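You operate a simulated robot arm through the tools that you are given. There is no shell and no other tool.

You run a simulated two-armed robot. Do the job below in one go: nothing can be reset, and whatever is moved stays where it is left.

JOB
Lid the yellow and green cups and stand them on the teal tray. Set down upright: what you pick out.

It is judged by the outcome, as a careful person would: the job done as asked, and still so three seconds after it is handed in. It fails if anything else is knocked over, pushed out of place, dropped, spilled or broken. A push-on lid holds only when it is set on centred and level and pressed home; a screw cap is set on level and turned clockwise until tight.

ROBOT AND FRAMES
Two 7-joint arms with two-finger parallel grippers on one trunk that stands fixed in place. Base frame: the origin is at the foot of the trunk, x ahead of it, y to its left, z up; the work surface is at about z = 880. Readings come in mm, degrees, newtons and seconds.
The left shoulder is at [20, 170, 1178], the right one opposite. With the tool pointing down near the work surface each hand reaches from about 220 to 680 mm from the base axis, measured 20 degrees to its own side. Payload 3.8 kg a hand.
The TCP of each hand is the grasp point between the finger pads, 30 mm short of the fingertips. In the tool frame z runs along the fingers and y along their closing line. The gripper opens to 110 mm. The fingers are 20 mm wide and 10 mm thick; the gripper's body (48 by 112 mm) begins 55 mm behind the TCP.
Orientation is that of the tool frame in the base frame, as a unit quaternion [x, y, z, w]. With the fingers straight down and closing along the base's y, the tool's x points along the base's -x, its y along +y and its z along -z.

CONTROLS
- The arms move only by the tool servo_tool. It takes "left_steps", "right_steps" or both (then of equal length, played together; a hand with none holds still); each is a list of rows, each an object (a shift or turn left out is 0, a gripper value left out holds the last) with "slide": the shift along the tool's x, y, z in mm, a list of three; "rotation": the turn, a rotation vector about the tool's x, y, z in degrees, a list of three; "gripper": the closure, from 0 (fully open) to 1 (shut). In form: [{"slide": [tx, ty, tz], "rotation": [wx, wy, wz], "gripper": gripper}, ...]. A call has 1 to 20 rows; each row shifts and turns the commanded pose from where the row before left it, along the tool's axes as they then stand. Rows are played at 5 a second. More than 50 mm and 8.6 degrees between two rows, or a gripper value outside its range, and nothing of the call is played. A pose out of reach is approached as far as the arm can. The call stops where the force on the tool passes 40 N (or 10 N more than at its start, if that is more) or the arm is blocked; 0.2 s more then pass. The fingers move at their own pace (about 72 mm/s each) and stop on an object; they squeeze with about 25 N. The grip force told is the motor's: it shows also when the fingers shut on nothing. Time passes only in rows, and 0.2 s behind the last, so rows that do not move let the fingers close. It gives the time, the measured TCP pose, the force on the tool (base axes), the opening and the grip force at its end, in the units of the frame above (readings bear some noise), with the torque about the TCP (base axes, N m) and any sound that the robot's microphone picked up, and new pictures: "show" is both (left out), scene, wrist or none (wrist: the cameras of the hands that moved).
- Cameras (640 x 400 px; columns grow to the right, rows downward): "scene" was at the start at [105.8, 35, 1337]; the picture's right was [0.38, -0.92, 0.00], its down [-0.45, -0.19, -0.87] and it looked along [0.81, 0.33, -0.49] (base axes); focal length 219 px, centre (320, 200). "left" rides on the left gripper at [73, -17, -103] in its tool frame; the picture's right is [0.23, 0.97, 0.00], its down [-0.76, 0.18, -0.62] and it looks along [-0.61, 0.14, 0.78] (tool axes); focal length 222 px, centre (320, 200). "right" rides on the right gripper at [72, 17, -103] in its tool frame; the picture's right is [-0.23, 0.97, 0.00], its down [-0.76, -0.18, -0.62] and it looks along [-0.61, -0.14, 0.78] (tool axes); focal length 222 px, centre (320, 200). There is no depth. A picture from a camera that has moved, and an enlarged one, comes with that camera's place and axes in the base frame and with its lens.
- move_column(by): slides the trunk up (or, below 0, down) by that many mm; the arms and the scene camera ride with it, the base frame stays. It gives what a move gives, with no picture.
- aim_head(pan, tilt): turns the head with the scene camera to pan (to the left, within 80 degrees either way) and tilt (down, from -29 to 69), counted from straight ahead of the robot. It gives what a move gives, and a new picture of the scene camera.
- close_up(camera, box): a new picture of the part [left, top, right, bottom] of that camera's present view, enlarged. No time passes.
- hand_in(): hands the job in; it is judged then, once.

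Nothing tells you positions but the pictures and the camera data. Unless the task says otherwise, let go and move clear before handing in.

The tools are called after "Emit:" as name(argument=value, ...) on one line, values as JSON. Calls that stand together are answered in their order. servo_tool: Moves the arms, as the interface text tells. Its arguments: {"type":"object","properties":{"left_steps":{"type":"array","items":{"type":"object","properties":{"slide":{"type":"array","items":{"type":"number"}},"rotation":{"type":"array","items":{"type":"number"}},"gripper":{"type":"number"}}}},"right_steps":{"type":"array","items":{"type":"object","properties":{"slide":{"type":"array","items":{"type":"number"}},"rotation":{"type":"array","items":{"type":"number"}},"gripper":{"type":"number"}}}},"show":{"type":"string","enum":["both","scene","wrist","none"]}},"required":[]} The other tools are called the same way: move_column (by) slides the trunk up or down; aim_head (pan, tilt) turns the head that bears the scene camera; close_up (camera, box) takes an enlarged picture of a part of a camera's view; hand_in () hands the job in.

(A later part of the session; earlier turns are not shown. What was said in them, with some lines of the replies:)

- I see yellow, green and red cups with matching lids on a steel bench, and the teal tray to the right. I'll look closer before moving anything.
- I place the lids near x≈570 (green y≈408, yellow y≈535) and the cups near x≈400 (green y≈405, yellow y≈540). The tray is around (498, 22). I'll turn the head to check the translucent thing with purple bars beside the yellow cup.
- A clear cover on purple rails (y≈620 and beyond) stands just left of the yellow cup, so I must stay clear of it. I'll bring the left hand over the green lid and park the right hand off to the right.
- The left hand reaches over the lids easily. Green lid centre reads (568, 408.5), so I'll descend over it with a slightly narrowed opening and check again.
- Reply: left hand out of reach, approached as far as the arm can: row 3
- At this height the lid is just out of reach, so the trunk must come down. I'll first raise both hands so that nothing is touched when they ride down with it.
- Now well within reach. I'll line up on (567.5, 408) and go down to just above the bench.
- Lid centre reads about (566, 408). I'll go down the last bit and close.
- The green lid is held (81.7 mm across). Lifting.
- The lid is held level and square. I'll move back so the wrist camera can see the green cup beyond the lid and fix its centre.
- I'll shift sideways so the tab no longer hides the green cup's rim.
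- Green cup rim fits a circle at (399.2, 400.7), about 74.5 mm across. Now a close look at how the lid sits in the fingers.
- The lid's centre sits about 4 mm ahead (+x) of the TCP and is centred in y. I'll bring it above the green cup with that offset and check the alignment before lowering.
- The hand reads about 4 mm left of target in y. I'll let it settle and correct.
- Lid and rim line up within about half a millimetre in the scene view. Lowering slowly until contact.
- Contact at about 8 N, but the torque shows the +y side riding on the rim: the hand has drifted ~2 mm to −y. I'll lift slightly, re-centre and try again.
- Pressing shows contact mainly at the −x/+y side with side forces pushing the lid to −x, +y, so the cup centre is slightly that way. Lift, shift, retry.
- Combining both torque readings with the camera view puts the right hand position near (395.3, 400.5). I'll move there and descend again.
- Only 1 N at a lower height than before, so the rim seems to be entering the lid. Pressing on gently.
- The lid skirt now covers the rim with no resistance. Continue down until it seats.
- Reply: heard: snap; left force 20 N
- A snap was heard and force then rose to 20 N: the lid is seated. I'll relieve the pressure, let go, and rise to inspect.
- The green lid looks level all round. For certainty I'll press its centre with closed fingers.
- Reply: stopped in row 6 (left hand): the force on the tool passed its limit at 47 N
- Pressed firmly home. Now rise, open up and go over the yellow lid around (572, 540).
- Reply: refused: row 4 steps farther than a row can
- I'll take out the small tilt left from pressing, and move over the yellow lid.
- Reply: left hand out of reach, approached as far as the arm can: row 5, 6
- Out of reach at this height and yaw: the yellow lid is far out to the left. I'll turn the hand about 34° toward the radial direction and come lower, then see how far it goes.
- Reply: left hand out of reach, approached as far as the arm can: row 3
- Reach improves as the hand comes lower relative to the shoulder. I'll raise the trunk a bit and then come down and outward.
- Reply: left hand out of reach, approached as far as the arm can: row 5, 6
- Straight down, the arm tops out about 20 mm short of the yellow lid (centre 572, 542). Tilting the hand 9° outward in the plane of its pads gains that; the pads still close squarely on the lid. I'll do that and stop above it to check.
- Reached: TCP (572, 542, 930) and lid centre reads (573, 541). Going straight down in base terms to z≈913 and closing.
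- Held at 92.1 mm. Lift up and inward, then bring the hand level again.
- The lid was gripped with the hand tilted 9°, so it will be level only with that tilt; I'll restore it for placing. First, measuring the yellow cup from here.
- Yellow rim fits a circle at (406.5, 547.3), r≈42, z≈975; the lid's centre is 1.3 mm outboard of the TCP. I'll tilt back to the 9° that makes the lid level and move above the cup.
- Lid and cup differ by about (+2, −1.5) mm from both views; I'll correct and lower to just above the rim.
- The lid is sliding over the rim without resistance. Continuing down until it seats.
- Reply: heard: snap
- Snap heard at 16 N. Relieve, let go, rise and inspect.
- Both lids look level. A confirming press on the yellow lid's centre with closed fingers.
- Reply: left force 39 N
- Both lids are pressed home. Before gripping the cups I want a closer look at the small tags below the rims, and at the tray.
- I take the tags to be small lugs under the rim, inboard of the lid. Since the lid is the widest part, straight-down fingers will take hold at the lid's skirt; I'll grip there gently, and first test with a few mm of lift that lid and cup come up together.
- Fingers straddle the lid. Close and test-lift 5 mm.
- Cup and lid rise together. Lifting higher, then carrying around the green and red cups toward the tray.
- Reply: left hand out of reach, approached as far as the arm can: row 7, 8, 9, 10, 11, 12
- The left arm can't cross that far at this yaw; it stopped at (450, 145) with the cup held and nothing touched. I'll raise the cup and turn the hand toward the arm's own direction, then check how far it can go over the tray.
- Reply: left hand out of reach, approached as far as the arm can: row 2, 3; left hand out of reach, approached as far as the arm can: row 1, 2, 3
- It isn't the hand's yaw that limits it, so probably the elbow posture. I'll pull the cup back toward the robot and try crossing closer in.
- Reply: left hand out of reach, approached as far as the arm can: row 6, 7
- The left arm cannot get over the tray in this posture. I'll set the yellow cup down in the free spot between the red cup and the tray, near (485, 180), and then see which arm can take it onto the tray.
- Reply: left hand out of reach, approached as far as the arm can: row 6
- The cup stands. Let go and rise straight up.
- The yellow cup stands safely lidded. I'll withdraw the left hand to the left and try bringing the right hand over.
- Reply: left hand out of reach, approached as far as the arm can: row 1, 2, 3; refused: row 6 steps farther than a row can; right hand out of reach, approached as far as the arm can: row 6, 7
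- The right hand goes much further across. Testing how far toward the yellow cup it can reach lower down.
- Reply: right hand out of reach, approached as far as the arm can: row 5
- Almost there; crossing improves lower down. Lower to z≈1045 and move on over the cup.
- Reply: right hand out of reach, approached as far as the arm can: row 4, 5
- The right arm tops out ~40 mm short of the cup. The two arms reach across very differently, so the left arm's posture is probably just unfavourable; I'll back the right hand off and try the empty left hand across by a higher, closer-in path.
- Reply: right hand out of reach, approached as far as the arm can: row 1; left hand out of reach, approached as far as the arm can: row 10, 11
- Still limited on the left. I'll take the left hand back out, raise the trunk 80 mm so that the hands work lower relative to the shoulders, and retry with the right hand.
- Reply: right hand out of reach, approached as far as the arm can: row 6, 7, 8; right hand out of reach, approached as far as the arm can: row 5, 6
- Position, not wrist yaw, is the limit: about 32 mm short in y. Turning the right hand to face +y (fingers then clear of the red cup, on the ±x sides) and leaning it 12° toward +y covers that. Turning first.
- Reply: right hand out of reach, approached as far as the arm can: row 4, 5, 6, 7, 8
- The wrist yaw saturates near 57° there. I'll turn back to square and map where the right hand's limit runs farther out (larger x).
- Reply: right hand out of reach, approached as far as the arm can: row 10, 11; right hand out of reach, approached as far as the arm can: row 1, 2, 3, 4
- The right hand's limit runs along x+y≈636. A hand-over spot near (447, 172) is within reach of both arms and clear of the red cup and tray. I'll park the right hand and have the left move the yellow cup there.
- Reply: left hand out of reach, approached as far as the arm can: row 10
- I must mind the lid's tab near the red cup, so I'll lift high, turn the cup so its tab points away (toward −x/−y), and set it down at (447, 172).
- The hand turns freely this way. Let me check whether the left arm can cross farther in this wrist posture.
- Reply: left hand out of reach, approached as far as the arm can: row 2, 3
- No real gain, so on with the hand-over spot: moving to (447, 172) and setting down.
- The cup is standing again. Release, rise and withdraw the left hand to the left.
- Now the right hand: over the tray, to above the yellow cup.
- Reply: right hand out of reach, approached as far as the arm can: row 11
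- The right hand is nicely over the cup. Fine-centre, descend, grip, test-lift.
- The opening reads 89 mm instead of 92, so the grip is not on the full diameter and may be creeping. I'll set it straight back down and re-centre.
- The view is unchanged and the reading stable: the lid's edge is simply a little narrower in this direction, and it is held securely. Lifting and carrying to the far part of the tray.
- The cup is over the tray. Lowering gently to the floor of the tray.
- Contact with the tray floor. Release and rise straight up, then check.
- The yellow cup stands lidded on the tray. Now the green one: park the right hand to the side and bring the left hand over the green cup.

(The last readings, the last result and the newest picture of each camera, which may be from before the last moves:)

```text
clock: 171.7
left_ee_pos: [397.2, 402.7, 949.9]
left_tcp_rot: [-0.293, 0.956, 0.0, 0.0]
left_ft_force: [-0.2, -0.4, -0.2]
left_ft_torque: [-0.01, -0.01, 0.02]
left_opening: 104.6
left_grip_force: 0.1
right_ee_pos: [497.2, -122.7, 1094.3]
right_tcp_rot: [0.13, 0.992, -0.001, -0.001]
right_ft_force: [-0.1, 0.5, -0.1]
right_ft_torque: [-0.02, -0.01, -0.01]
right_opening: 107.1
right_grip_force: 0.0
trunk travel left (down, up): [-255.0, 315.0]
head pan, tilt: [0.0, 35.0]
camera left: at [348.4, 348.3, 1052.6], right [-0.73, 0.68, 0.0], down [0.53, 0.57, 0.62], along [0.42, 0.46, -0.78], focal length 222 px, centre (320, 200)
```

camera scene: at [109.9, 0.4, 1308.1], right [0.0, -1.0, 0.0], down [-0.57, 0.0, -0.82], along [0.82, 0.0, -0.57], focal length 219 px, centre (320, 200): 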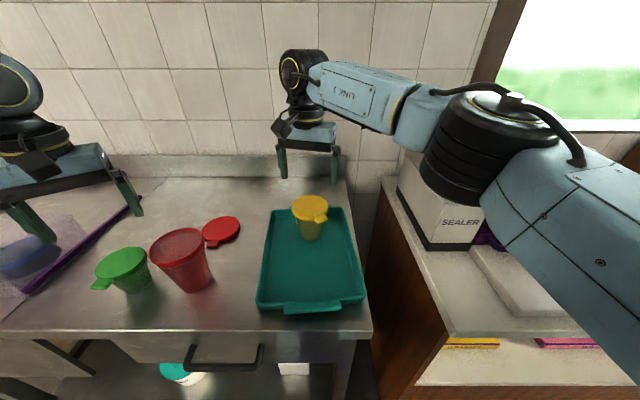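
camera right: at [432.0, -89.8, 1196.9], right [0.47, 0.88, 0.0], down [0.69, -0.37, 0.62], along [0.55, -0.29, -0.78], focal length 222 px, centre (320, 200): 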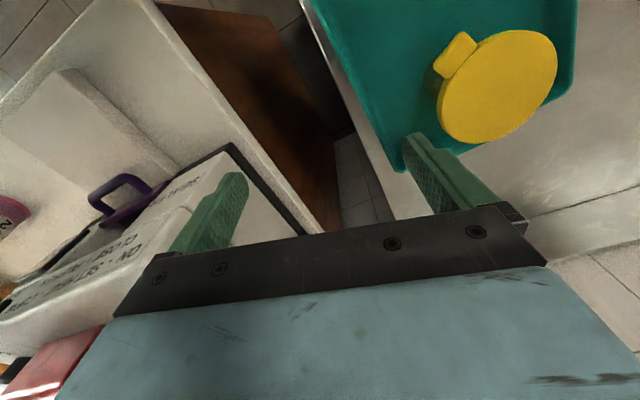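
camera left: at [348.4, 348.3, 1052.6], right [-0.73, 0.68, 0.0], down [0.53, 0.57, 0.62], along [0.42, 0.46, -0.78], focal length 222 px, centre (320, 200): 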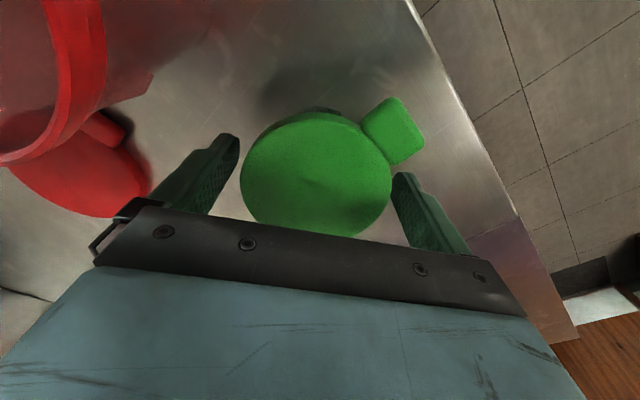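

Emit:
servo_tool(left_steps=[{"gripper": 0.4}, {}, {}, {"slide": [0, 0, -3]}, {"slide": [0, 0, -4]}, {}], show="wrist")

Emit:
close_up(camera="scene", box=[70, 210, 180, 310])

```text
clock: 173.1
left_ee_pos: [397.8, 404.5, 957.6]
left_tcp_rot: [-0.293, 0.956, -0.001, 0.0]
left_ft_force: [-0.1, -0.2, -0.4]
left_ft_torque: [0.01, -0.01, 0.02]
left_opening: 81.7
left_grip_force: 24.6
right_ee_pos: [497.2, -124.4, 1093.7]
right_tcp_rot: [0.129, 0.992, 0.001, -0.001]
right_ft_force: [-0.1, -0.6, -0.2]
right_ft_torque: [0.02, 0.03, -0.02]
right_opening: 106.8
right_grip_force: 0.0
trunk travel left (down, up): [-255.0, 315.0]
head pan, tilt: [0.0, 35.0]
camera left: at [349.2, 349.0, 1059.6], right [-0.73, 0.68, 0.0], down [0.53, 0.57, 0.62], along [0.42, 0.46, -0.78], focal length 222 px, centre (320, 200)
```

left: 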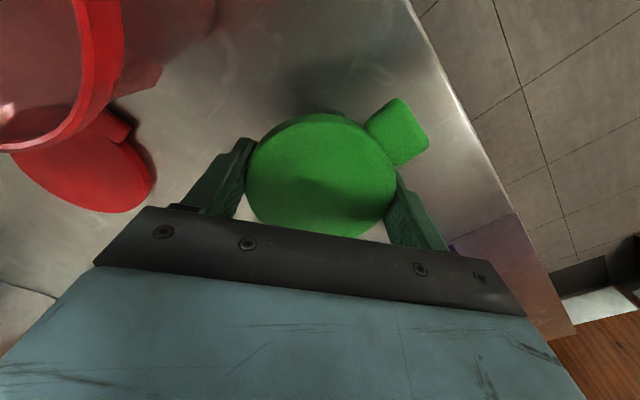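

```text
4.00 times, centred on (125, 260) of scene
camera zoom: at [110.1, 0.3, 1308.1], right [0.0, -1.0, 0.0], down [-0.57, 0.0, -0.82], along [0.82, 0.0, -0.57], focal length 875 px, centre (1100, -40)
```

zoom: 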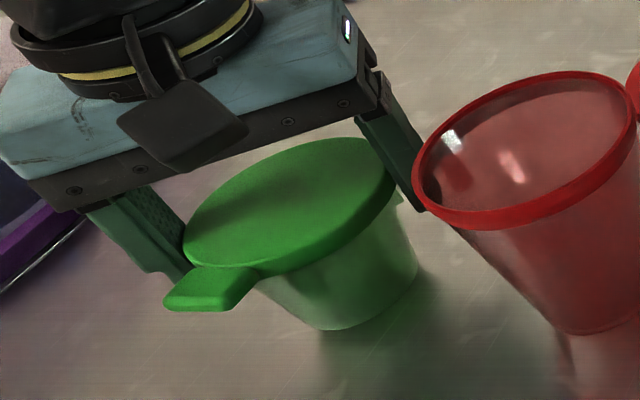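

The green cup and lid rise together. Lift high enough to pass over the red cup with ample clearance, turn, and carry to the hand-over spot.

Emit:
servo_tool(left_steps=[{"slide": [0, 0, -15]}, {"slide": [0, 0, -25]}, {"slide": [0, 0, -35]}, {"slide": [0, 0, -40]}, {"slide": [0, 0, -30]}, {"rotation": [0, 0, -8.5]}, {"rotation": [0, 0, -8.5]}, {"rotation": [0, 0, -8.5]}, {"rotation": [0, 0, -8.5]}, {}], show="scene")

```text
clock: 175.3
left_ee_pos: [400.4, 403.7, 1101.1]
left_tcp_rot: [-0.561, 0.828, 0.0, -0.001]
left_ft_force: [0.0, 0.2, -0.6]
left_ft_torque: [0.03, 0.01, 0.03]
left_opening: 81.5
left_grip_force: 24.7
right_ee_pos: [497.4, -122.9, 1093.5]
right_tcp_rot: [0.129, 0.992, 0.0, -0.001]
right_ft_force: [0.0, 0.1, 0.3]
right_ft_torque: [0.01, 0.01, 0.0]
right_opening: 106.6
right_grip_force: 0.0
trunk travel left (down, up): [-255.0, 315.0]
head pan, tilt: [0.0, 35.0]
camera scene: at [110.1, 0.4, 1308.1], right [0.0, -1.0, 0.0], down [-0.57, 0.0, -0.82], along [0.82, 0.0, -0.57], focal length 219 px, centre (320, 200)
```

scene: 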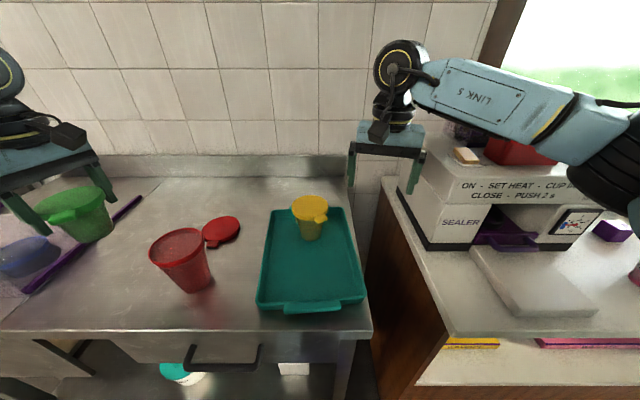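

Emit:
servo_tool(left_steps=[{"slide": [5.5, -40, 0]}, {"slide": [5.5, -40, 0]}, {"slide": [34.8, -14, 0]}, {"slide": [34.8, -14, 0]}, {"slide": [34.8, -14, 0]}, {"slide": [34.8, -14, 0]}, {"slide": [22.9, 3.2, 0]}, {"slide": [22.9, 3.2, 0]}, {}, {}], show="both")

```text
clock: 177.5
left_ee_pos: [445.4, 172.9, 1101.1]
left_tcp_rot: [-0.56, 0.828, 0.0, 0.0]
left_ft_force: [0.1, 0.2, -0.8]
left_ft_torque: [-0.02, 0.01, -0.02]
left_opening: 81.4
left_grip_force: 25.3
right_ee_pos: [497.9, -123.3, 1094.5]
right_tcp_rot: [0.13, 0.991, 0.0, -0.001]
right_ft_force: [-0.2, 0.5, -0.8]
right_ft_torque: [0.02, -0.01, -0.05]
right_opening: 107.0
right_grip_force: 0.1
trunk travel left (down, up): [-255.0, 315.0]
head pan, tilt: [0.0, 35.0]
camera scene: at [110.2, 0.2, 1308.1], right [0.0, -1.0, 0.0], down [-0.57, 0.0, -0.82], along [0.82, 0.0, -0.57], focal length 219 px, centre (320, 200)
camera left: at [434.6, 98.9, 1205.3], right [-0.99, 0.15, 0.0], down [0.12, 0.77, 0.62], along [0.09, 0.62, -0.78], focal length 222 px, centre (320, 200)
```

scene: 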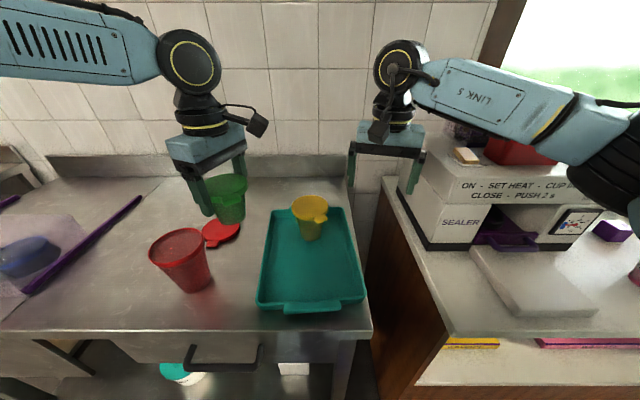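
left: 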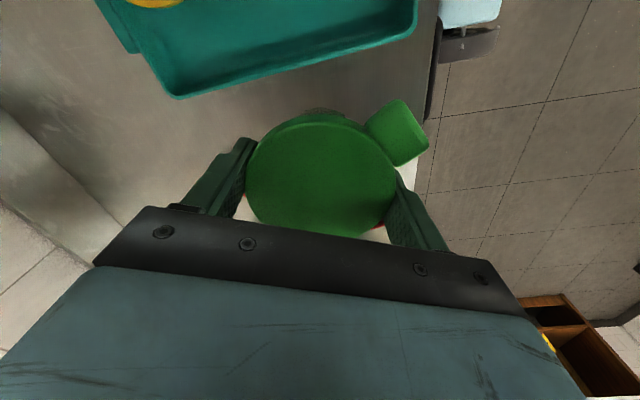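

I'll shift slightly (455, 172) and turn a bit more so the gripper body stays well clear of the red cup's rim while lowering.

Emit:
servo_tool(left_steps=[{"slide": [-2.7, -9.3, 0]}, {"rotation": [0, 0, -6]}, {"rotation": [0, 0, -6]}, {"slide": [0, 0, 40]}, {"slide": [0, 0, 30]}, {}, {}], show="scene")

Emit:
close_up(camera="scene", box=[130, 160, 300, 300])

```text
clock: 179.1
left_ee_pos: [453.3, 171.4, 1031.3]
left_tcp_rot: [-0.643, 0.766, -0.001, 0.0]
left_ft_force: [0.1, -0.2, -1.3]
left_ft_torque: [0.0, 0.01, -0.01]
left_opening: 81.5
left_grip_force: 24.8
right_ee_pos: [497.9, -123.6, 1094.6]
right_tcp_rot: [0.13, 0.992, 0.0, -0.001]
right_ft_force: [-0.3, -0.1, 0.1]
right_ft_torque: [-0.01, -0.01, 0.0]
right_opening: 106.8
right_grip_force: 0.1
trunk travel left (down, up): [-255.0, 315.0]
head pan, tilt: [0.0, 35.0]
camera scene: at [110.1, 0.3, 1308.1], right [0.0, -1.0, 0.0], down [-0.57, 0.0, -0.82], along [0.82, 0.0, -0.57], focal length 219 px, centre (320, 200)
```

scene: 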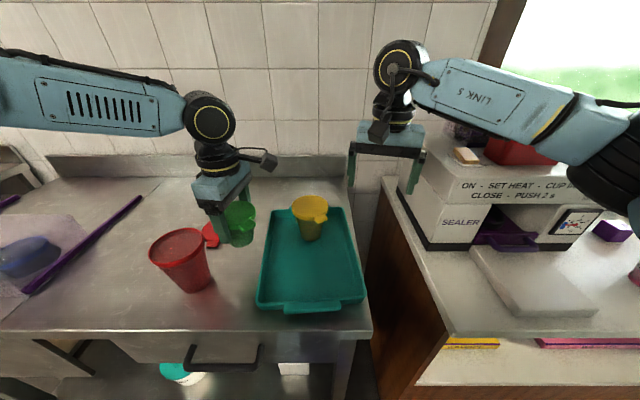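

```text
2.86 times, centred on (215, 230) of scene
camera zoom: at [110.1, 0.3, 1308.1], right [0.0, -1.0, 0.0], down [-0.57, 0.0, -0.82], along [0.82, 0.0, -0.57], focal length 625 px, centre (620, 114)
```

zoom: 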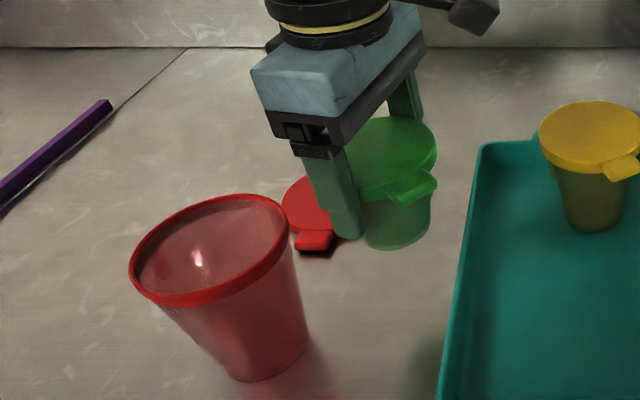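

Emit:
servo_tool(left_steps=[{"slide": [0, 0, 30]}, {"slide": [0, 0, 25]}, {"slide": [0, 0, 15]}, {}, {}], show="none")

Emit:
close_up(camera="scene", box=[130, 180, 290, 310])

```text
clock: 180.3
left_ee_pos: [454.9, 174.3, 963.6]
left_tcp_rot: [-0.643, 0.766, 0.0, 0.0]
left_ft_force: [-0.4, 0.0, 0.2]
left_ft_torque: [0.01, 0.01, -0.02]
left_opening: 81.6
left_grip_force: 25.5
right_ee_pos: [496.7, -123.4, 1093.2]
right_tcp_rot: [0.129, 0.992, 0.0, -0.001]
right_ft_force: [-0.3, -0.8, -0.8]
right_ft_torque: [0.0, 0.02, -0.02]
right_opening: 106.7
right_grip_force: 0.0
trunk travel left (down, up): [-255.0, 315.0]
head pan, tilt: [0.0, 35.0]
```

```text
3.08 times, centred on (210, 245) of scene
camera zoom: at [110.1, 0.3, 1308.1], right [0.0, -1.0, 0.0], down [-0.57, 0.0, -0.82], along [0.82, 0.0, -0.57], focal length 673 px, centre (658, 62)
```

zoom: 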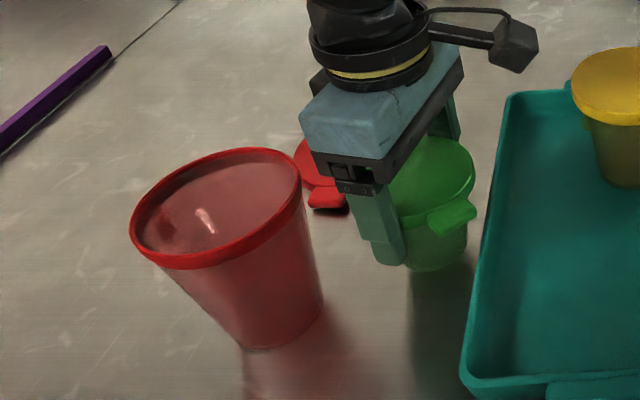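

Emit:
servo_tool(left_steps=[{"slide": [0, 0, 5]}, {"slide": [0, 0, 3]}, {"slide": [0, 0, 2]}, {}, {}], show="none")

Emit:
close_up(camera="scene", box=[170, 190, 270, 290])

```text
clock: 181.5
left_ee_pos: [452.7, 174.1, 953.2]
left_tcp_rot: [-0.644, 0.765, 0.0, -0.001]
left_ft_force: [0.4, 0.1, -0.1]
left_ft_torque: [0.02, 0.0, 0.02]
left_opening: 81.1
left_grip_force: 24.7
right_ee_pos: [498.1, -123.2, 1093.5]
right_tcp_rot: [0.13, 0.991, -0.001, -0.001]
right_ft_force: [-0.1, -0.2, 0.7]
right_ft_torque: [0.02, -0.01, -0.01]
right_opening: 106.8
right_grip_force: 0.1
trunk travel left (down, up): [-255.0, 315.0]
head pan, tilt: [0.0, 35.0]
```

```text
4.00 times, centred on (220, 240) of scene
camera zoom: at [110.1, 0.3, 1308.1], right [0.0, -1.0, 0.0], down [-0.57, 0.0, -0.82], along [0.82, 0.0, -0.57], focal length 875 px, centre (720, 40)
```

zoom: 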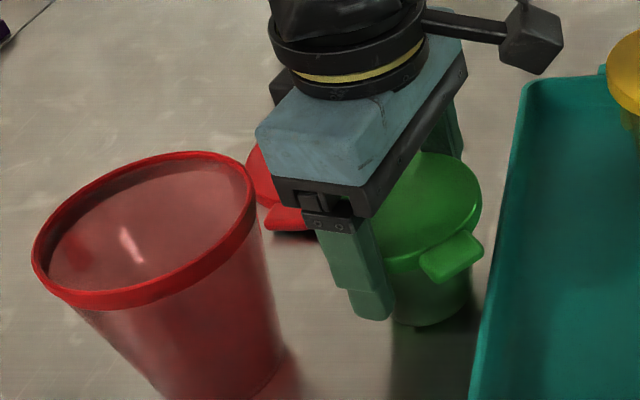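

Emit:
servo_tool(left_steps=[{"slide": [0, 0, 1]}, {"slide": [0, 0, 1]}, {}, {}], show="none")

Emit:
servo_tool(left_steps=[{"slide": [0, 0, 1]}, {}, {}], show="none")

Emit:
servo_tool(left_steps=[{"slide": [0, 0, 1]}, {}, {}], show="none")

```text
clock: 182.5
left_ee_pos: [452.0, 175.6, 950.9]
left_tcp_rot: [-0.643, 0.766, -0.001, -0.001]
left_ft_force: [-1.0, -0.4, -0.3]
left_ft_torque: [0.02, 0.0, 0.02]
left_opening: 81.6
left_grip_force: 24.9
left hand out of reach, approached as far as the arm can: row 2
right_ee_pos: [497.2, -122.8, 1093.2]
right_tcp_rot: [0.129, 0.992, 0.0, -0.001]
right_ft_force: [-0.1, 0.3, 0.5]
right_ft_torque: [-0.03, -0.01, 0.03]
right_opening: 106.8
right_grip_force: 0.0
trunk travel left (down, up): [-255.0, 315.0]
head pan, tilt: [0.0, 35.0]
```

```text
clock: 183.3
left_ee_pos: [452.1, 175.6, 950.3]
left_tcp_rot: [-0.643, 0.766, -0.001, 0.0]
left_ft_force: [-0.3, -0.1, -0.6]
left_ft_torque: [0.02, -0.01, 0.01]
left_opening: 81.8
left_grip_force: 25.2
right_ee_pos: [496.9, -122.4, 1094.9]
right_tcp_rot: [0.13, 0.992, 0.0, -0.001]
right_ft_force: [0.4, -0.6, 0.2]
right_ft_torque: [0.04, 0.02, 0.02]
right_opening: 106.8
right_grip_force: 0.2
trunk travel left (down, up): [-255.0, 315.0]
head pan, tilt: [0.0, 35.0]
```

```text
clock: 184.1
left_ee_pos: [452.2, 175.8, 949.6]
left_tcp_rot: [-0.643, 0.766, -0.002, 0.0]
left_ft_force: [0.0, 0.0, 0.1]
left_ft_torque: [0.0, 0.0, -0.04]
left_opening: 81.4
left_grip_force: 24.8
right_ee_pos: [497.1, -123.3, 1093.6]
right_tcp_rot: [0.13, 0.992, 0.0, -0.001]
right_ft_force: [0.6, -0.1, 0.4]
right_ft_torque: [0.01, -0.01, 0.02]
right_opening: 106.9
right_grip_force: 0.0
trunk travel left (down, up): [-255.0, 315.0]
head pan, tilt: [0.0, 35.0]
```

Emit:
servo_tool(left_steps=[{"slide": [0, 0, 1]}, {}, {}], show="none")

Emit:
servo_tool(left_steps=[{"slide": [0, 0, 1]}, {}, {}], show="none")

Emit:
close_up(camera="scene", box=[170, 190, 270, 290])

```text
clock: 184.9
left_ee_pos: [452.3, 175.6, 948.1]
left_tcp_rot: [-0.644, 0.765, -0.001, 0.0]
left_ft_force: [0.7, 0.0, 6.9]
left_ft_torque: [-0.02, -0.04, -0.02]
left_opening: 81.5
left_grip_force: 25.2
right_ee_pos: [497.2, -123.9, 1094.3]
right_tcp_rot: [0.129, 0.992, 0.0, -0.001]
right_ft_force: [-0.1, 0.1, 0.8]
right_ft_torque: [0.0, 0.0, -0.01]
right_opening: 106.5
right_grip_force: 0.0
trunk travel left (down, up): [-255.0, 315.0]
head pan, tilt: [0.0, 35.0]
```

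```text
clock: 185.7
left_ee_pos: [451.0, 176.2, 948.8]
left_tcp_rot: [-0.643, 0.766, -0.002, 0.0]
left_ft_force: [4.1, 0.3, 17.5]
left_ft_torque: [-0.01, -0.11, 0.0]
left_opening: 81.9
left_grip_force: 24.6
right_ee_pos: [497.0, -123.6, 1095.0]
right_tcp_rot: [0.13, 0.992, 0.001, 0.0]
right_ft_force: [0.7, 0.1, 0.2]
right_ft_torque: [-0.02, 0.0, 0.01]
right_opening: 106.6
right_grip_force: 0.0
trunk travel left (down, up): [-255.0, 315.0]
head pan, tilt: [0.0, 35.0]
```

```text
4.00 times, centred on (220, 240) of scene
camera zoom: at [109.4, -0.2, 1308.2], right [0.0, -1.0, 0.0], down [-0.57, 0.0, -0.82], along [0.82, 0.0, -0.57], focal length 875 px, centre (720, 40)
```

zoom: 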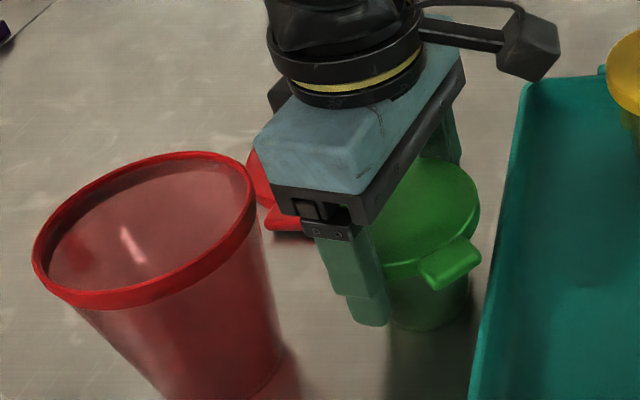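

Emit:
servo_tool(left_steps=[{"slide": [0, 0, -1.3]}, {"gripper": 0.14}, {}, {"slide": [0, 0, -25]}, {"slide": [0, 0, -40]}, {"slide": [0, 0, -45]}, {"slide": [0, 0, -30]}, {"slide": [-37.3, 18.8, 0]}, {"slide": [-37.3, 18.8, 0]}, {"slide": [-37.3, 18.8, 0]}, {"slide": [-37.3, 18.8, 0]}, {"slide": [-37.3, 18.8, 0]}, {}], show="scene")

Emit:
close_up(camera="scene", box=[130, 180, 300, 310])

```text
clock: 188.5
left_ee_pos: [392.8, 375.9, 1083.1]
left_tcp_rot: [-0.643, 0.766, 0.0, 0.0]
left_ft_force: [0.5, -0.5, 0.5]
left_ft_torque: [0.0, 0.02, 0.01]
left_opening: 94.7
left_grip_force: 0.0
right_ee_pos: [497.4, -124.6, 1092.8]
right_tcp_rot: [0.129, 0.992, 0.0, -0.001]
right_ft_force: [0.6, 1.0, -0.1]
right_ft_torque: [0.02, 0.02, -0.03]
right_opening: 107.0
right_grip_force: 0.2
trunk travel left (down, up): [-255.0, 315.0]
head pan, tilt: [0.0, 35.0]
camera scene: at [110.3, -0.2, 1308.1], right [0.0, -1.0, 0.0], down [-0.57, 0.0, -0.82], along [0.82, 0.0, -0.57], focal length 219 px, centre (320, 200)
```

scene: 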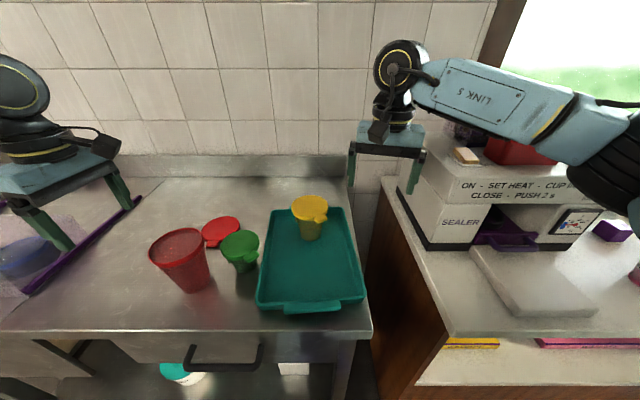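

```text
3.08 times, centred on (215, 245) of scene
camera zoom: at [110.3, -0.2, 1308.1], right [0.0, -1.0, 0.0], down [-0.57, 0.0, -0.82], along [0.82, 0.0, -0.57], focal length 673 px, centre (643, 62)
```

zoom: 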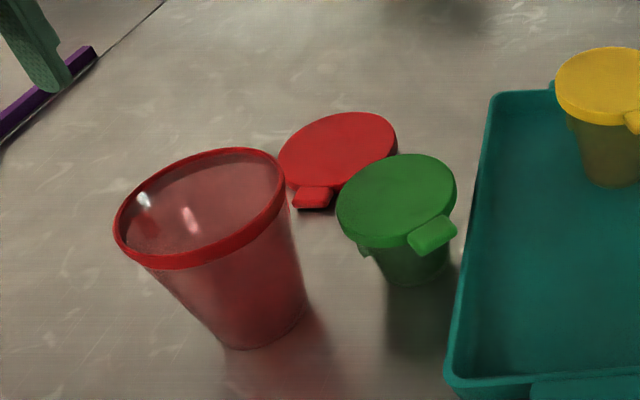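

Green stands lidded at about (452, 175). Right hand comes over it.

Emit:
servo_tool(right_steps=[{"slide": [17.2, 39.6, 0]}, {"slide": [17.2, 39.6, 0]}, {"slide": [17.2, 39.6, 0]}, {"slide": [17.2, 39.6, 0]}, {"slide": [17.2, 39.6, 0]}, {"slide": [17.2, 39.6, 15]}, {"slide": [17.2, 39.6, 15]}, {"slide": [0, 0, 5], "rotation": [0, 0, -5]}, {}, {}], show="both")

Emit:
close_up(camera="right", box=[200, 50, 440, 220])

```text
clock: 190.7
left_ee_pos: [393.2, 377.8, 1082.7]
left_tcp_rot: [-0.644, 0.765, 0.0, 0.001]
left_ft_force: [0.1, -0.4, -0.7]
left_ft_torque: [-0.02, 0.03, -0.01]
left_opening: 94.6
left_grip_force: 0.1
right_ee_pos: [456.7, 166.2, 1060.8]
right_tcp_rot: [0.085, 0.996, 0.0, -0.001]
right_ft_force: [0.4, 0.6, 0.2]
right_ft_torque: [-0.01, 0.02, -0.03]
right_opening: 106.7
right_grip_force: 0.1
right hand out of reach, approached as far as the arm can: row 7
trunk travel left (down, up): [-255.0, 315.0]
head pan, tilt: [0.0, 35.0]
camera scene: at [110.1, 0.3, 1308.1], right [0.0, -1.0, 0.0], down [-0.57, 0.0, -0.82], along [0.82, 0.0, -0.57], focal length 219 px, centre (320, 200)
camera right: at [388.7, 194.6, 1164.8], right [0.39, 0.92, 0.0], down [0.72, -0.31, 0.62], along [0.57, -0.24, -0.78], focal length 222 px, centre (320, 200)
```

scene: 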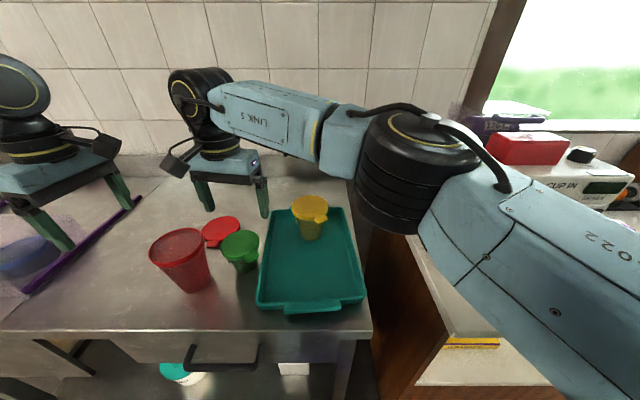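
right: 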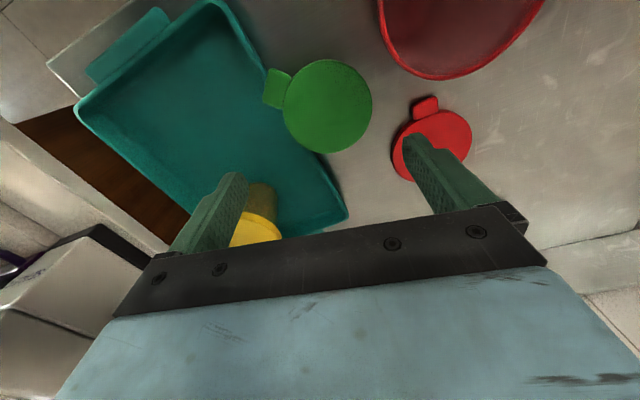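

```text
2.35 times, centred on (320, 135) of right
camera zoom: at [388.7, 194.6, 1164.8], right [0.39, 0.92, 0.0], down [0.72, -0.31, 0.62], along [0.57, -0.24, -0.78], focal length 523 px, centre (320, 353)
```

zoom: 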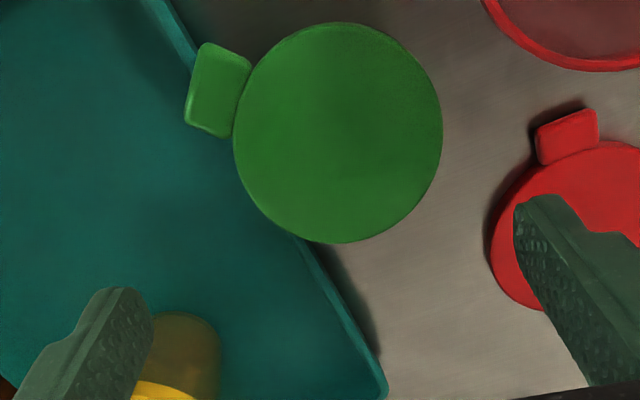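

Emit:
servo_tool(right_steps=[{"slide": [6.3, 0, 10]}, {"slide": [0, 8.5, 10]}, {}, {}], show="none")

Emit:
close_up(camera="right", box=[200, 50, 440, 220])

```text
clock: 191.7
left_ee_pos: [393.1, 375.5, 1082.8]
left_tcp_rot: [-0.644, 0.765, 0.0, 0.0]
left_ft_force: [0.5, 0.3, 0.6]
left_ft_torque: [-0.01, -0.01, 0.0]
left_opening: 94.6
left_grip_force: 0.1
right_ee_pos: [450.5, 173.5, 1041.4]
right_tcp_rot: [0.086, 0.996, 0.001, -0.001]
right_ft_force: [0.5, 0.3, 0.9]
right_ft_torque: [-0.01, 0.03, 0.0]
right_opening: 107.0
right_grip_force: 0.1
trunk travel left (down, up): [-255.0, 315.0]
head pan, tilt: [0.0, 35.0]
```

```text
2.35 times, centred on (320, 135) of right
camera zoom: at [382.6, 202.7, 1144.4], right [0.39, 0.92, 0.0], down [0.72, -0.31, 0.62], along [0.57, -0.24, -0.78], focal length 523 px, centre (320, 353)
```

zoom: 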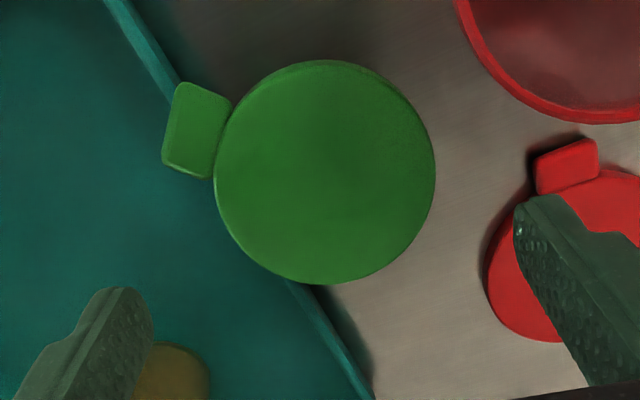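

Emit:
servo_tool(right_steps=[{"slide": [-0.8, 1.5, 20], "gripper": 0.1}, {"slide": [0, 0, 30]}, {"slide": [0, 0, 20]}, {"slide": [0, 0, 9]}, {}, {}], show="wrist")

Emit:
close_up(camera="scene", box=[130, 180, 300, 310])

```text
clock: 193.1
left_ee_pos: [393.6, 375.6, 1083.5]
left_tcp_rot: [-0.643, 0.766, 0.001, 0.0]
left_ft_force: [1.1, -0.1, -0.5]
left_ft_torque: [0.01, 0.03, -0.02]
left_opening: 94.6
left_grip_force: 0.1
right_ee_pos: [450.5, 175.5, 962.0]
right_tcp_rot: [0.086, 0.996, 0.0, -0.001]
right_ft_force: [0.2, 0.3, 0.1]
right_ft_torque: [0.02, 0.01, 0.03]
right_opening: 99.2
right_grip_force: 0.1
trunk travel left (down, up): [-255.0, 315.0]
head pan, tilt: [0.0, 35.0]
camera right: at [382.0, 204.2, 1065.7], right [0.39, 0.92, 0.0], down [0.72, -0.31, 0.62], along [0.57, -0.24, -0.78], focal length 222 px, centre (320, 200)
```

right: 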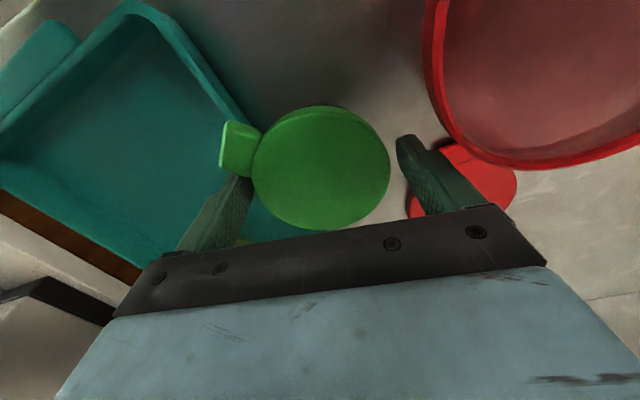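

```text
3.08 times, centred on (215, 245) of scene
camera zoom: at [110.1, 0.3, 1308.1], right [0.0, -1.0, 0.0], down [-0.57, 0.0, -0.82], along [0.82, 0.0, -0.57], focal length 673 px, centre (643, 62)
```

zoom: 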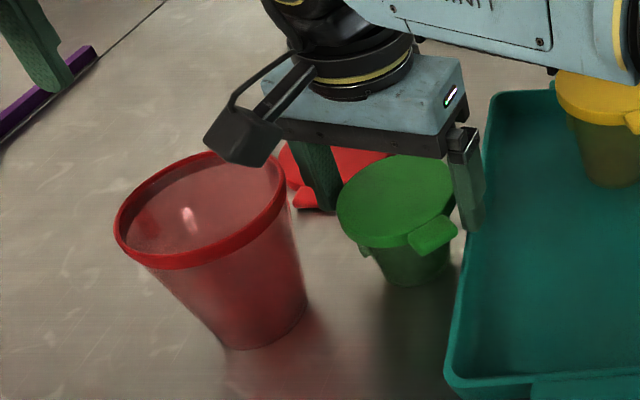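

Emit:
servo_tool(right_steps=[{"gripper": 0.4}, {}, {}, {"slide": [0, 0, -3]}, {"slide": [0, 0, -4]}, {}], show="wrist")

Emit:
close_up(camera="scene", box=[170, 200, 290, 300])

```text
clock: 194.5
left_ee_pos: [394.4, 376.4, 1082.3]
left_tcp_rot: [-0.643, 0.766, 0.0, 0.0]
left_ft_force: [-1.3, 0.4, -0.9]
left_ft_torque: [-0.01, -0.02, -0.03]
left_opening: 94.4
left_grip_force: 0.0
right_ee_pos: [450.9, 177.0, 968.2]
right_tcp_rot: [0.086, 0.996, 0.001, -0.002]
right_ft_force: [-0.5, 0.1, -0.2]
right_ft_torque: [0.0, 0.01, 0.04]
right_opening: 81.3
right_grip_force: 24.8
trunk travel left (down, up): [-255.0, 315.0]
head pan, tilt: [0.0, 35.0]
camera right: at [382.8, 205.0, 1072.1], right [0.39, 0.92, 0.0], down [0.72, -0.31, 0.62], along [0.57, -0.24, -0.78], focal length 222 px, centre (320, 200)
```

right: 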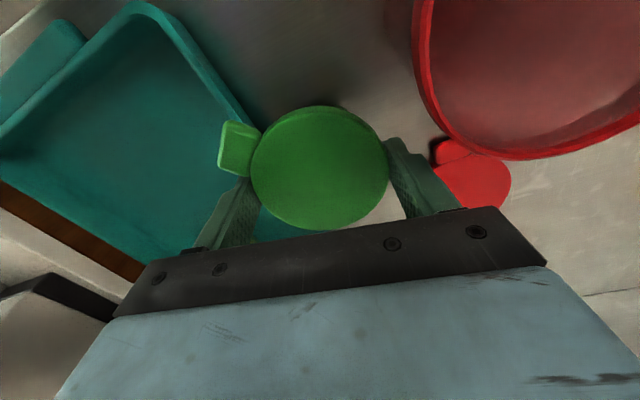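

```text
4.00 times, centred on (230, 250) of scene
camera zoom: at [110.1, 0.3, 1308.1], right [0.0, -1.0, 0.0], down [-0.57, 0.0, -0.82], along [0.82, 0.0, -0.57], focal length 875 px, centre (680, 0)
```

zoom: 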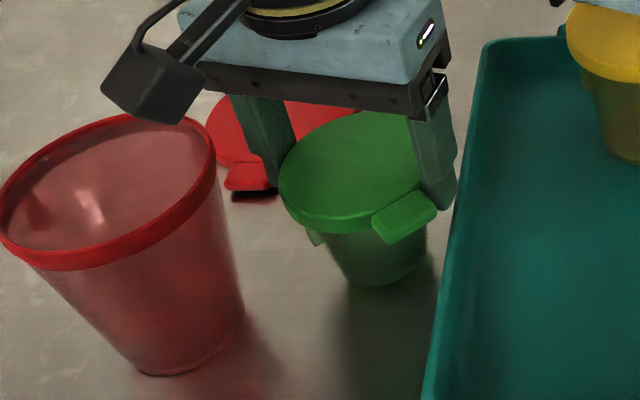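

Both rise together. Carrying green over the tray to about (437, 15).

Emit:
servo_tool(right_steps=[{"slide": [0, 0, -12]}, {"slide": [0, 0, -20]}, {"slide": [0, 0, -30]}, {"slide": [-2.8, -25, 0]}, {"slide": [-2.8, -32, 0]}, {"slide": [-2.8, -35, 0]}, {"slide": [-2.8, -35, 0]}, {"slide": [-2.7, -35, 0]}, {}, {}], show="both")

Emit:
close_up(camera="scene", box=[220, 180, 400, 330])

```text
clock: 196.7
left_ee_pos: [394.0, 374.4, 1084.1]
left_tcp_rot: [-0.643, 0.766, 0.0, 0.0]
left_ft_force: [-0.1, 0.2, -0.5]
left_ft_torque: [0.01, -0.01, -0.04]
left_opening: 94.8
left_grip_force: 0.0
right_ee_pos: [440.8, 9.2, 1033.1]
right_tcp_rot: [0.086, 0.996, 0.0, -0.001]
right_ft_force: [-0.7, -0.7, -0.5]
right_ft_torque: [0.03, -0.01, 0.0]
right_opening: 81.1
right_grip_force: 25.0
right hand out of reach, approached as far as the arm can: row 3
trunk travel left (down, up): [-255.0, 315.0]
head pan, tilt: [0.0, 35.0]
camera scene: at [110.1, -0.1, 1308.1], right [0.0, -1.0, 0.0], down [-0.57, 0.0, -0.82], along [0.82, 0.0, -0.57], focal length 219 px, centre (320, 200)
camera right: at [372.5, 38.8, 1136.8], right [0.39, 0.92, 0.0], down [0.72, -0.31, 0.62], along [0.57, -0.24, -0.78], focal length 222 px, centre (320, 200)
```

scene: 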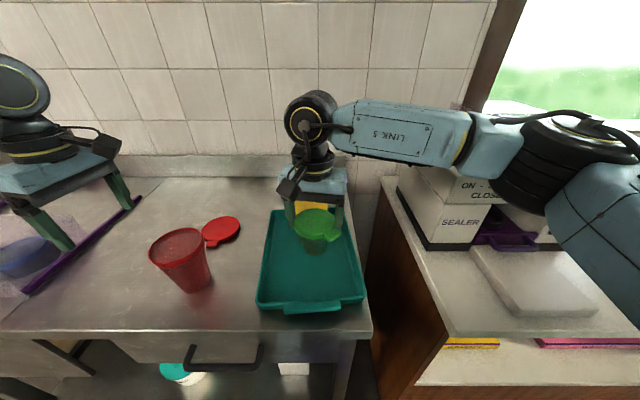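
right: 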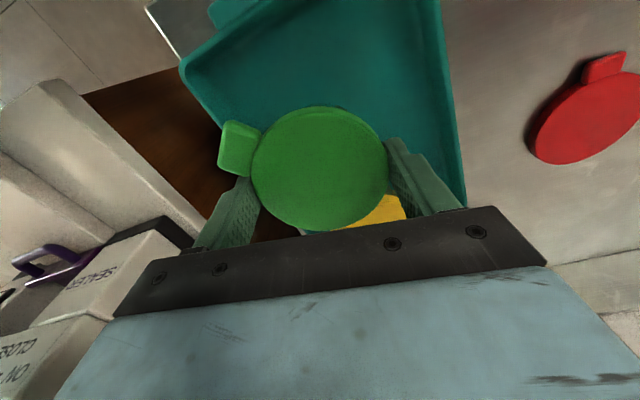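

```text
2.67 times, centred on (310, 255) of scene
camera zoom: at [110.1, -0.1, 1308.1], right [0.0, -1.0, 0.0], down [-0.57, 0.0, -0.82], along [0.82, 0.0, -0.57], focal length 583 px, centre (347, 53)
```

zoom: 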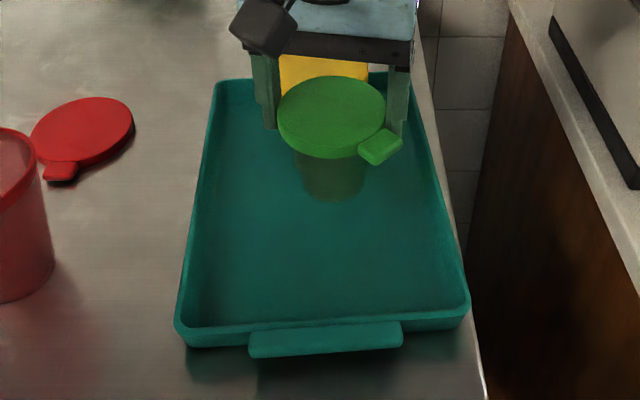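

Emit:
servo_tool(right_steps=[{"slide": [8.6, 2.6, 10]}, {"slide": [0, 0, 25]}, {"slide": [0, 0, 18]}, {"slide": [0, 0, 6]}, {}, {}], show="none")

Emit:
close_up(camera="scene", box=[240, 180, 380, 300])

```text
clock: 198.1
left_ee_pos: [395.2, 376.3, 1083.6]
left_tcp_rot: [-0.643, 0.766, 0.0, 0.001]
left_ft_force: [0.1, -0.5, 1.0]
left_ft_torque: [0.01, -0.01, -0.02]
left_opening: 94.4
left_grip_force: 0.1
right_ee_pos: [431.9, 13.4, 973.6]
right_tcp_rot: [0.087, 0.996, 0.0, -0.001]
right_ft_force: [0.4, 0.8, -0.4]
right_ft_torque: [0.02, 0.01, 0.01]
right_opening: 81.2
right_grip_force: 25.5
trunk travel left (down, up): [-255.0, 315.0]
head pan, tilt: [0.0, 35.0]
```

```text
3.33 times, centred on (310, 240) of scene
camera zoom: at [110.1, 0.3, 1308.1], right [0.0, -1.0, 0.0], down [-0.57, 0.0, -0.82], along [0.82, 0.0, -0.57], focal length 729 px, centre (353, 67)
```

zoom: 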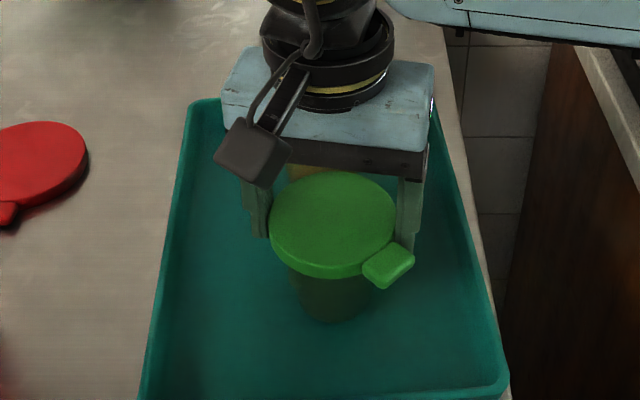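

Emit:
servo_tool(right_steps=[{"slide": [0, 0, 2]}, {"slide": [0, 0, 1.5]}, {}, {}], show="none")

Emit:
servo_tool(right_steps=[{"slide": [0, 0, 1.2]}, {}, {}], show="none")

Emit:
servo_tool(right_steps=[{"slide": [0, 0, 1]}, {}, {}], show="none")

```text
clock: 199.1
left_ee_pos: [394.1, 375.9, 1082.7]
left_tcp_rot: [-0.644, 0.765, 0.0, 0.001]
left_ft_force: [0.6, -0.1, -0.1]
left_ft_torque: [-0.04, -0.04, -0.01]
left_opening: 94.6
left_grip_force: 0.0
right_ee_pos: [432.3, 13.4, 969.5]
right_tcp_rot: [0.086, 0.996, 0.0, -0.001]
right_ft_force: [-0.3, 0.0, -0.9]
right_ft_torque: [-0.05, -0.01, 0.02]
right_opening: 81.6
right_grip_force: 24.9
trunk travel left (down, up): [-255.0, 315.0]
head pan, tilt: [0.0, 35.0]
```

```text
clock: 199.9
left_ee_pos: [393.7, 376.6, 1082.6]
left_tcp_rot: [-0.644, 0.765, 0.0, 0.0]
left_ft_force: [-0.4, 0.4, 0.3]
left_ft_torque: [0.01, 0.04, -0.03]
left_opening: 94.6
left_grip_force: 0.0
right_ee_pos: [432.2, 12.9, 969.0]
right_tcp_rot: [0.086, 0.996, 0.0, -0.001]
right_ft_force: [0.2, 0.4, -0.2]
right_ft_torque: [0.04, -0.01, 0.01]
right_opening: 81.0
right_grip_force: 25.1
trunk travel left (down, up): [-255.0, 315.0]
head pan, tilt: [0.0, 35.0]
```

```text
clock: 200.7
left_ee_pos: [395.1, 375.3, 1084.2]
left_tcp_rot: [-0.643, 0.766, 0.0, 0.0]
left_ft_force: [-0.2, -0.6, 0.7]
left_ft_torque: [0.03, 0.01, 0.0]
left_opening: 94.7
left_grip_force: 0.0
right_ee_pos: [432.5, 13.8, 967.8]
right_tcp_rot: [0.086, 0.996, 0.0, -0.001]
right_ft_force: [0.2, 0.6, 0.2]
right_ft_torque: [-0.03, 0.02, -0.01]
right_opening: 81.5
right_grip_force: 25.1
trunk travel left (down, up): [-255.0, 315.0]
head pan, tilt: [0.0, 35.0]
```

Emit:
servo_tool(right_steps=[{"slide": [0, 0, 1]}, {}, {}], show="none")

Emit:
servo_tool(right_steps=[{"slide": [0, 0, 1]}, {}, {}], show="none")

```text
clock: 201.5
left_ee_pos: [392.5, 376.4, 1083.0]
left_tcp_rot: [-0.644, 0.765, 0.0, 0.0]
left_ft_force: [0.8, -0.4, 0.6]
left_ft_torque: [-0.02, 0.0, 0.01]
left_opening: 94.4
left_grip_force: 0.0
right_ee_pos: [433.5, 12.5, 966.6]
right_tcp_rot: [0.086, 0.996, 0.001, -0.001]
right_ft_force: [0.4, 0.8, 4.6]
right_ft_torque: [-0.09, 0.0, 0.01]
right_opening: 81.2
right_grip_force: 24.9
trunk travel left (down, up): [-255.0, 315.0]
head pan, tilt: [0.0, 35.0]
```

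```text
clock: 202.3
left_ee_pos: [392.9, 376.0, 1083.3]
left_tcp_rot: [-0.644, 0.765, 0.0, 0.0]
left_ft_force: [0.3, 1.0, 0.7]
left_ft_torque: [-0.03, -0.02, -0.02]
left_opening: 94.6
left_grip_force: 0.0
right_ee_pos: [434.1, 12.7, 966.9]
right_tcp_rot: [0.086, 0.996, 0.001, 0.0]
right_ft_force: [0.4, -0.3, 13.3]
right_ft_torque: [0.02, 0.02, 0.02]
right_opening: 81.4
right_grip_force: 24.8
trunk travel left (down, up): [-255.0, 315.0]
head pan, tilt: [0.0, 35.0]
```

Standing on the tray. Release, rise, withdraw and inspect everything.

Emit:
servo_tool(right_steps=[{"slide": [0, 0, -1]}, {"gripper": 0.1}, {}, {"slide": [0, 0, -25]}, {"slide": [0, 0, -40]}, {"slide": [0, 0, -45]}, {"slide": [0, 0, -30]}, {"slide": [0, -45, 0]}, {"slide": [0, -45, 0]}, {"slide": [0, -45, 0]}, {"slide": [0, -45, 0]}, {}], show="both")

Emit:
close_up(camera="scene", box=[240, 180, 380, 310])

Emit:
close_up(camera="scene", box=[0, 150, 400, 400])

```text
clock: 204.9
left_ee_pos: [394.8, 376.9, 1082.4]
left_tcp_rot: [-0.643, 0.766, 0.0, 0.001]
left_ft_force: [0.0, 0.9, -0.8]
left_ft_torque: [0.05, 0.0, -0.02]
left_opening: 94.9
left_grip_force: 0.0
right_ee_pos: [404.4, -164.4, 1102.6]
right_tcp_rot: [0.086, 0.996, 0.0, 0.0]
right_ft_force: [-0.2, 0.1, -0.5]
right_ft_torque: [-0.02, 0.0, 0.01]
right_opening: 98.8
right_grip_force: 0.0
trunk travel left (down, up): [-255.0, 315.0]
head pan, tilt: [0.0, 35.0]
camera scene: at [110.2, 0.6, 1308.1], right [0.0, -1.0, 0.0], down [-0.57, 0.0, -0.82], along [0.82, 0.0, -0.57], focal length 219 px, centre (320, 200)
camera right: at [337.0, -136.1, 1206.1], right [0.39, 0.92, 0.0], down [0.72, -0.31, 0.62], along [0.57, -0.24, -0.78], focal length 222 px, centre (320, 200)
```

scene: 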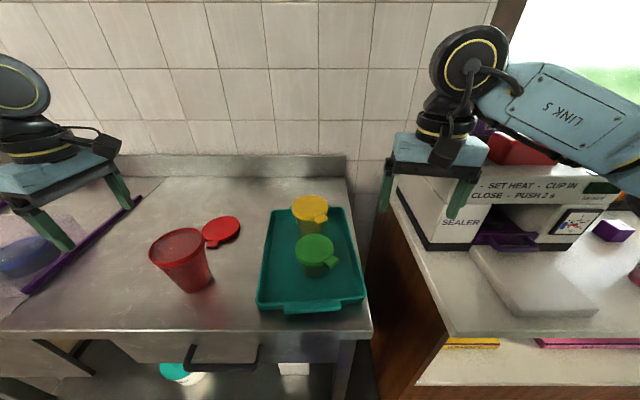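
right: 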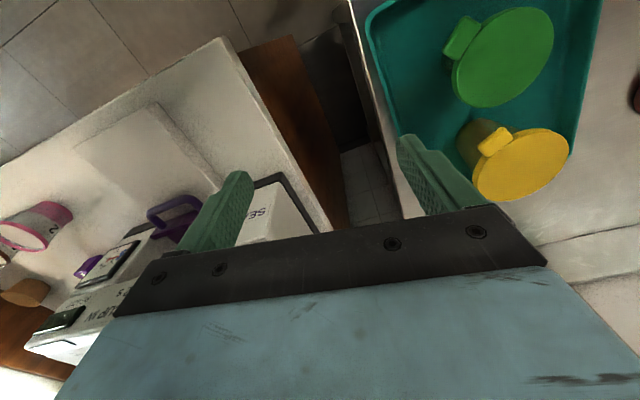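

```text
3.08 times, centred on (310, 245) of scene
camera zoom: at [110.2, 0.6, 1308.1], right [0.0, -1.0, 0.0], down [-0.57, 0.0, -0.82], along [0.82, 0.0, -0.57], focal length 673 px, centre (351, 62)
```

zoom: 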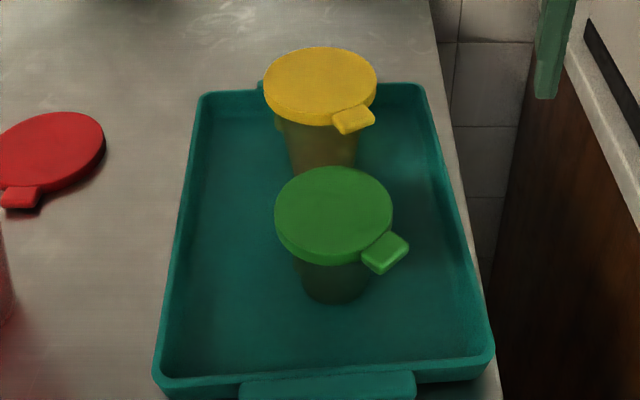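

```text
1.60 times, centred on (200, 275) of scene
camera zoom: at [110.2, 0.6, 1308.1], right [0.0, -1.0, 0.0], down [-0.57, 0.0, -0.82], along [0.82, 0.0, -0.57], focal length 350 px, centre (512, 80)
```

zoom: 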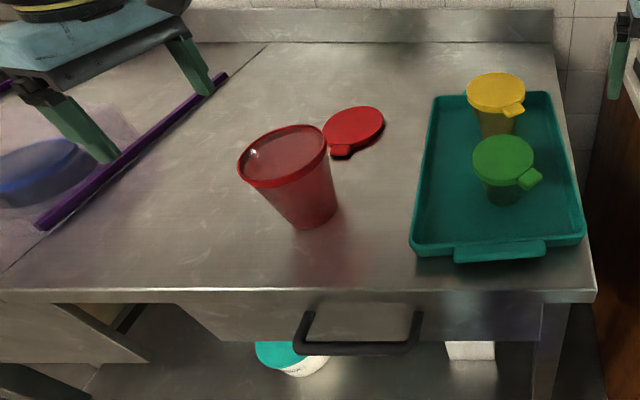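

Emit:
close_up(camera="scene", box=[285, 190, 340, 285])

Emit:
close_up(camera="right", box=[420, 0, 620, 220])

```text
4.21 times, centred on (312, 238) of scene
camera zoom: at [110.2, 0.6, 1308.1], right [0.0, -1.0, 0.0], down [-0.57, 0.0, -0.82], along [0.82, 0.0, -0.57], focal length 921 px, centre (352, 42)
```

zoom: 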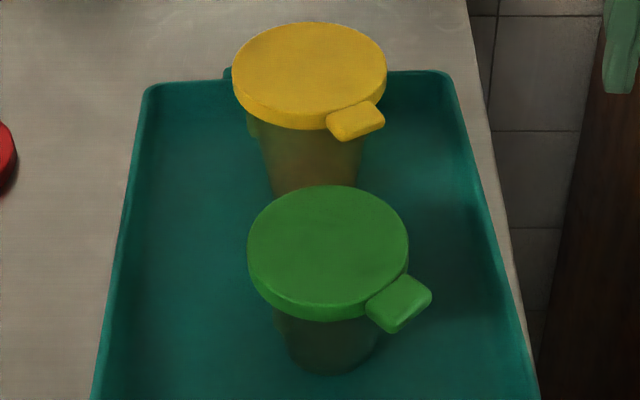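

```text
1.82 times, centred on (520, 110) of right
camera zoom: at [337.0, -136.1, 1206.1], right [0.39, 0.92, 0.0], down [0.72, -0.31, 0.62], along [0.57, -0.24, -0.78], focal length 404 px, centre (-44, 364)
```

zoom: 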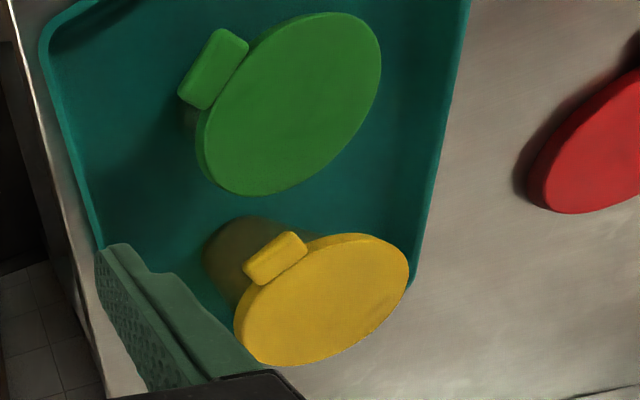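

The yellow and green cups both stand upright on the teal tray with their lids level and on. The red cup, its lid and the tray look undisturbed, and both hands are clear, so I'm handing in.

Emit:
hand_in()

```text
The job is handed in.
```

The yellow and green cups are lidded and standing upright on the teal tray, and I have handed the job in.

- **Lids:** Each lid went on with an audible snap. I then pressed the centre of each one with closed fingers, at about 40 N, and neither lid shifted. Both cups were later lifted by their lids, and the lids stayed on.
- **Tray:** In the last pictures both cups stood clear of the tray walls and each other, with lids level.
- **Everything else:** The red cup, its lid, the tray and the clear cover looked undisturbed in the last pictures. The force readings showed no unintended contact.
- **Hand-over:** The left arm could not reach over the tray. I set each cup down on the bench beside the tray with the left hand, then carried it onto the tray with the right.
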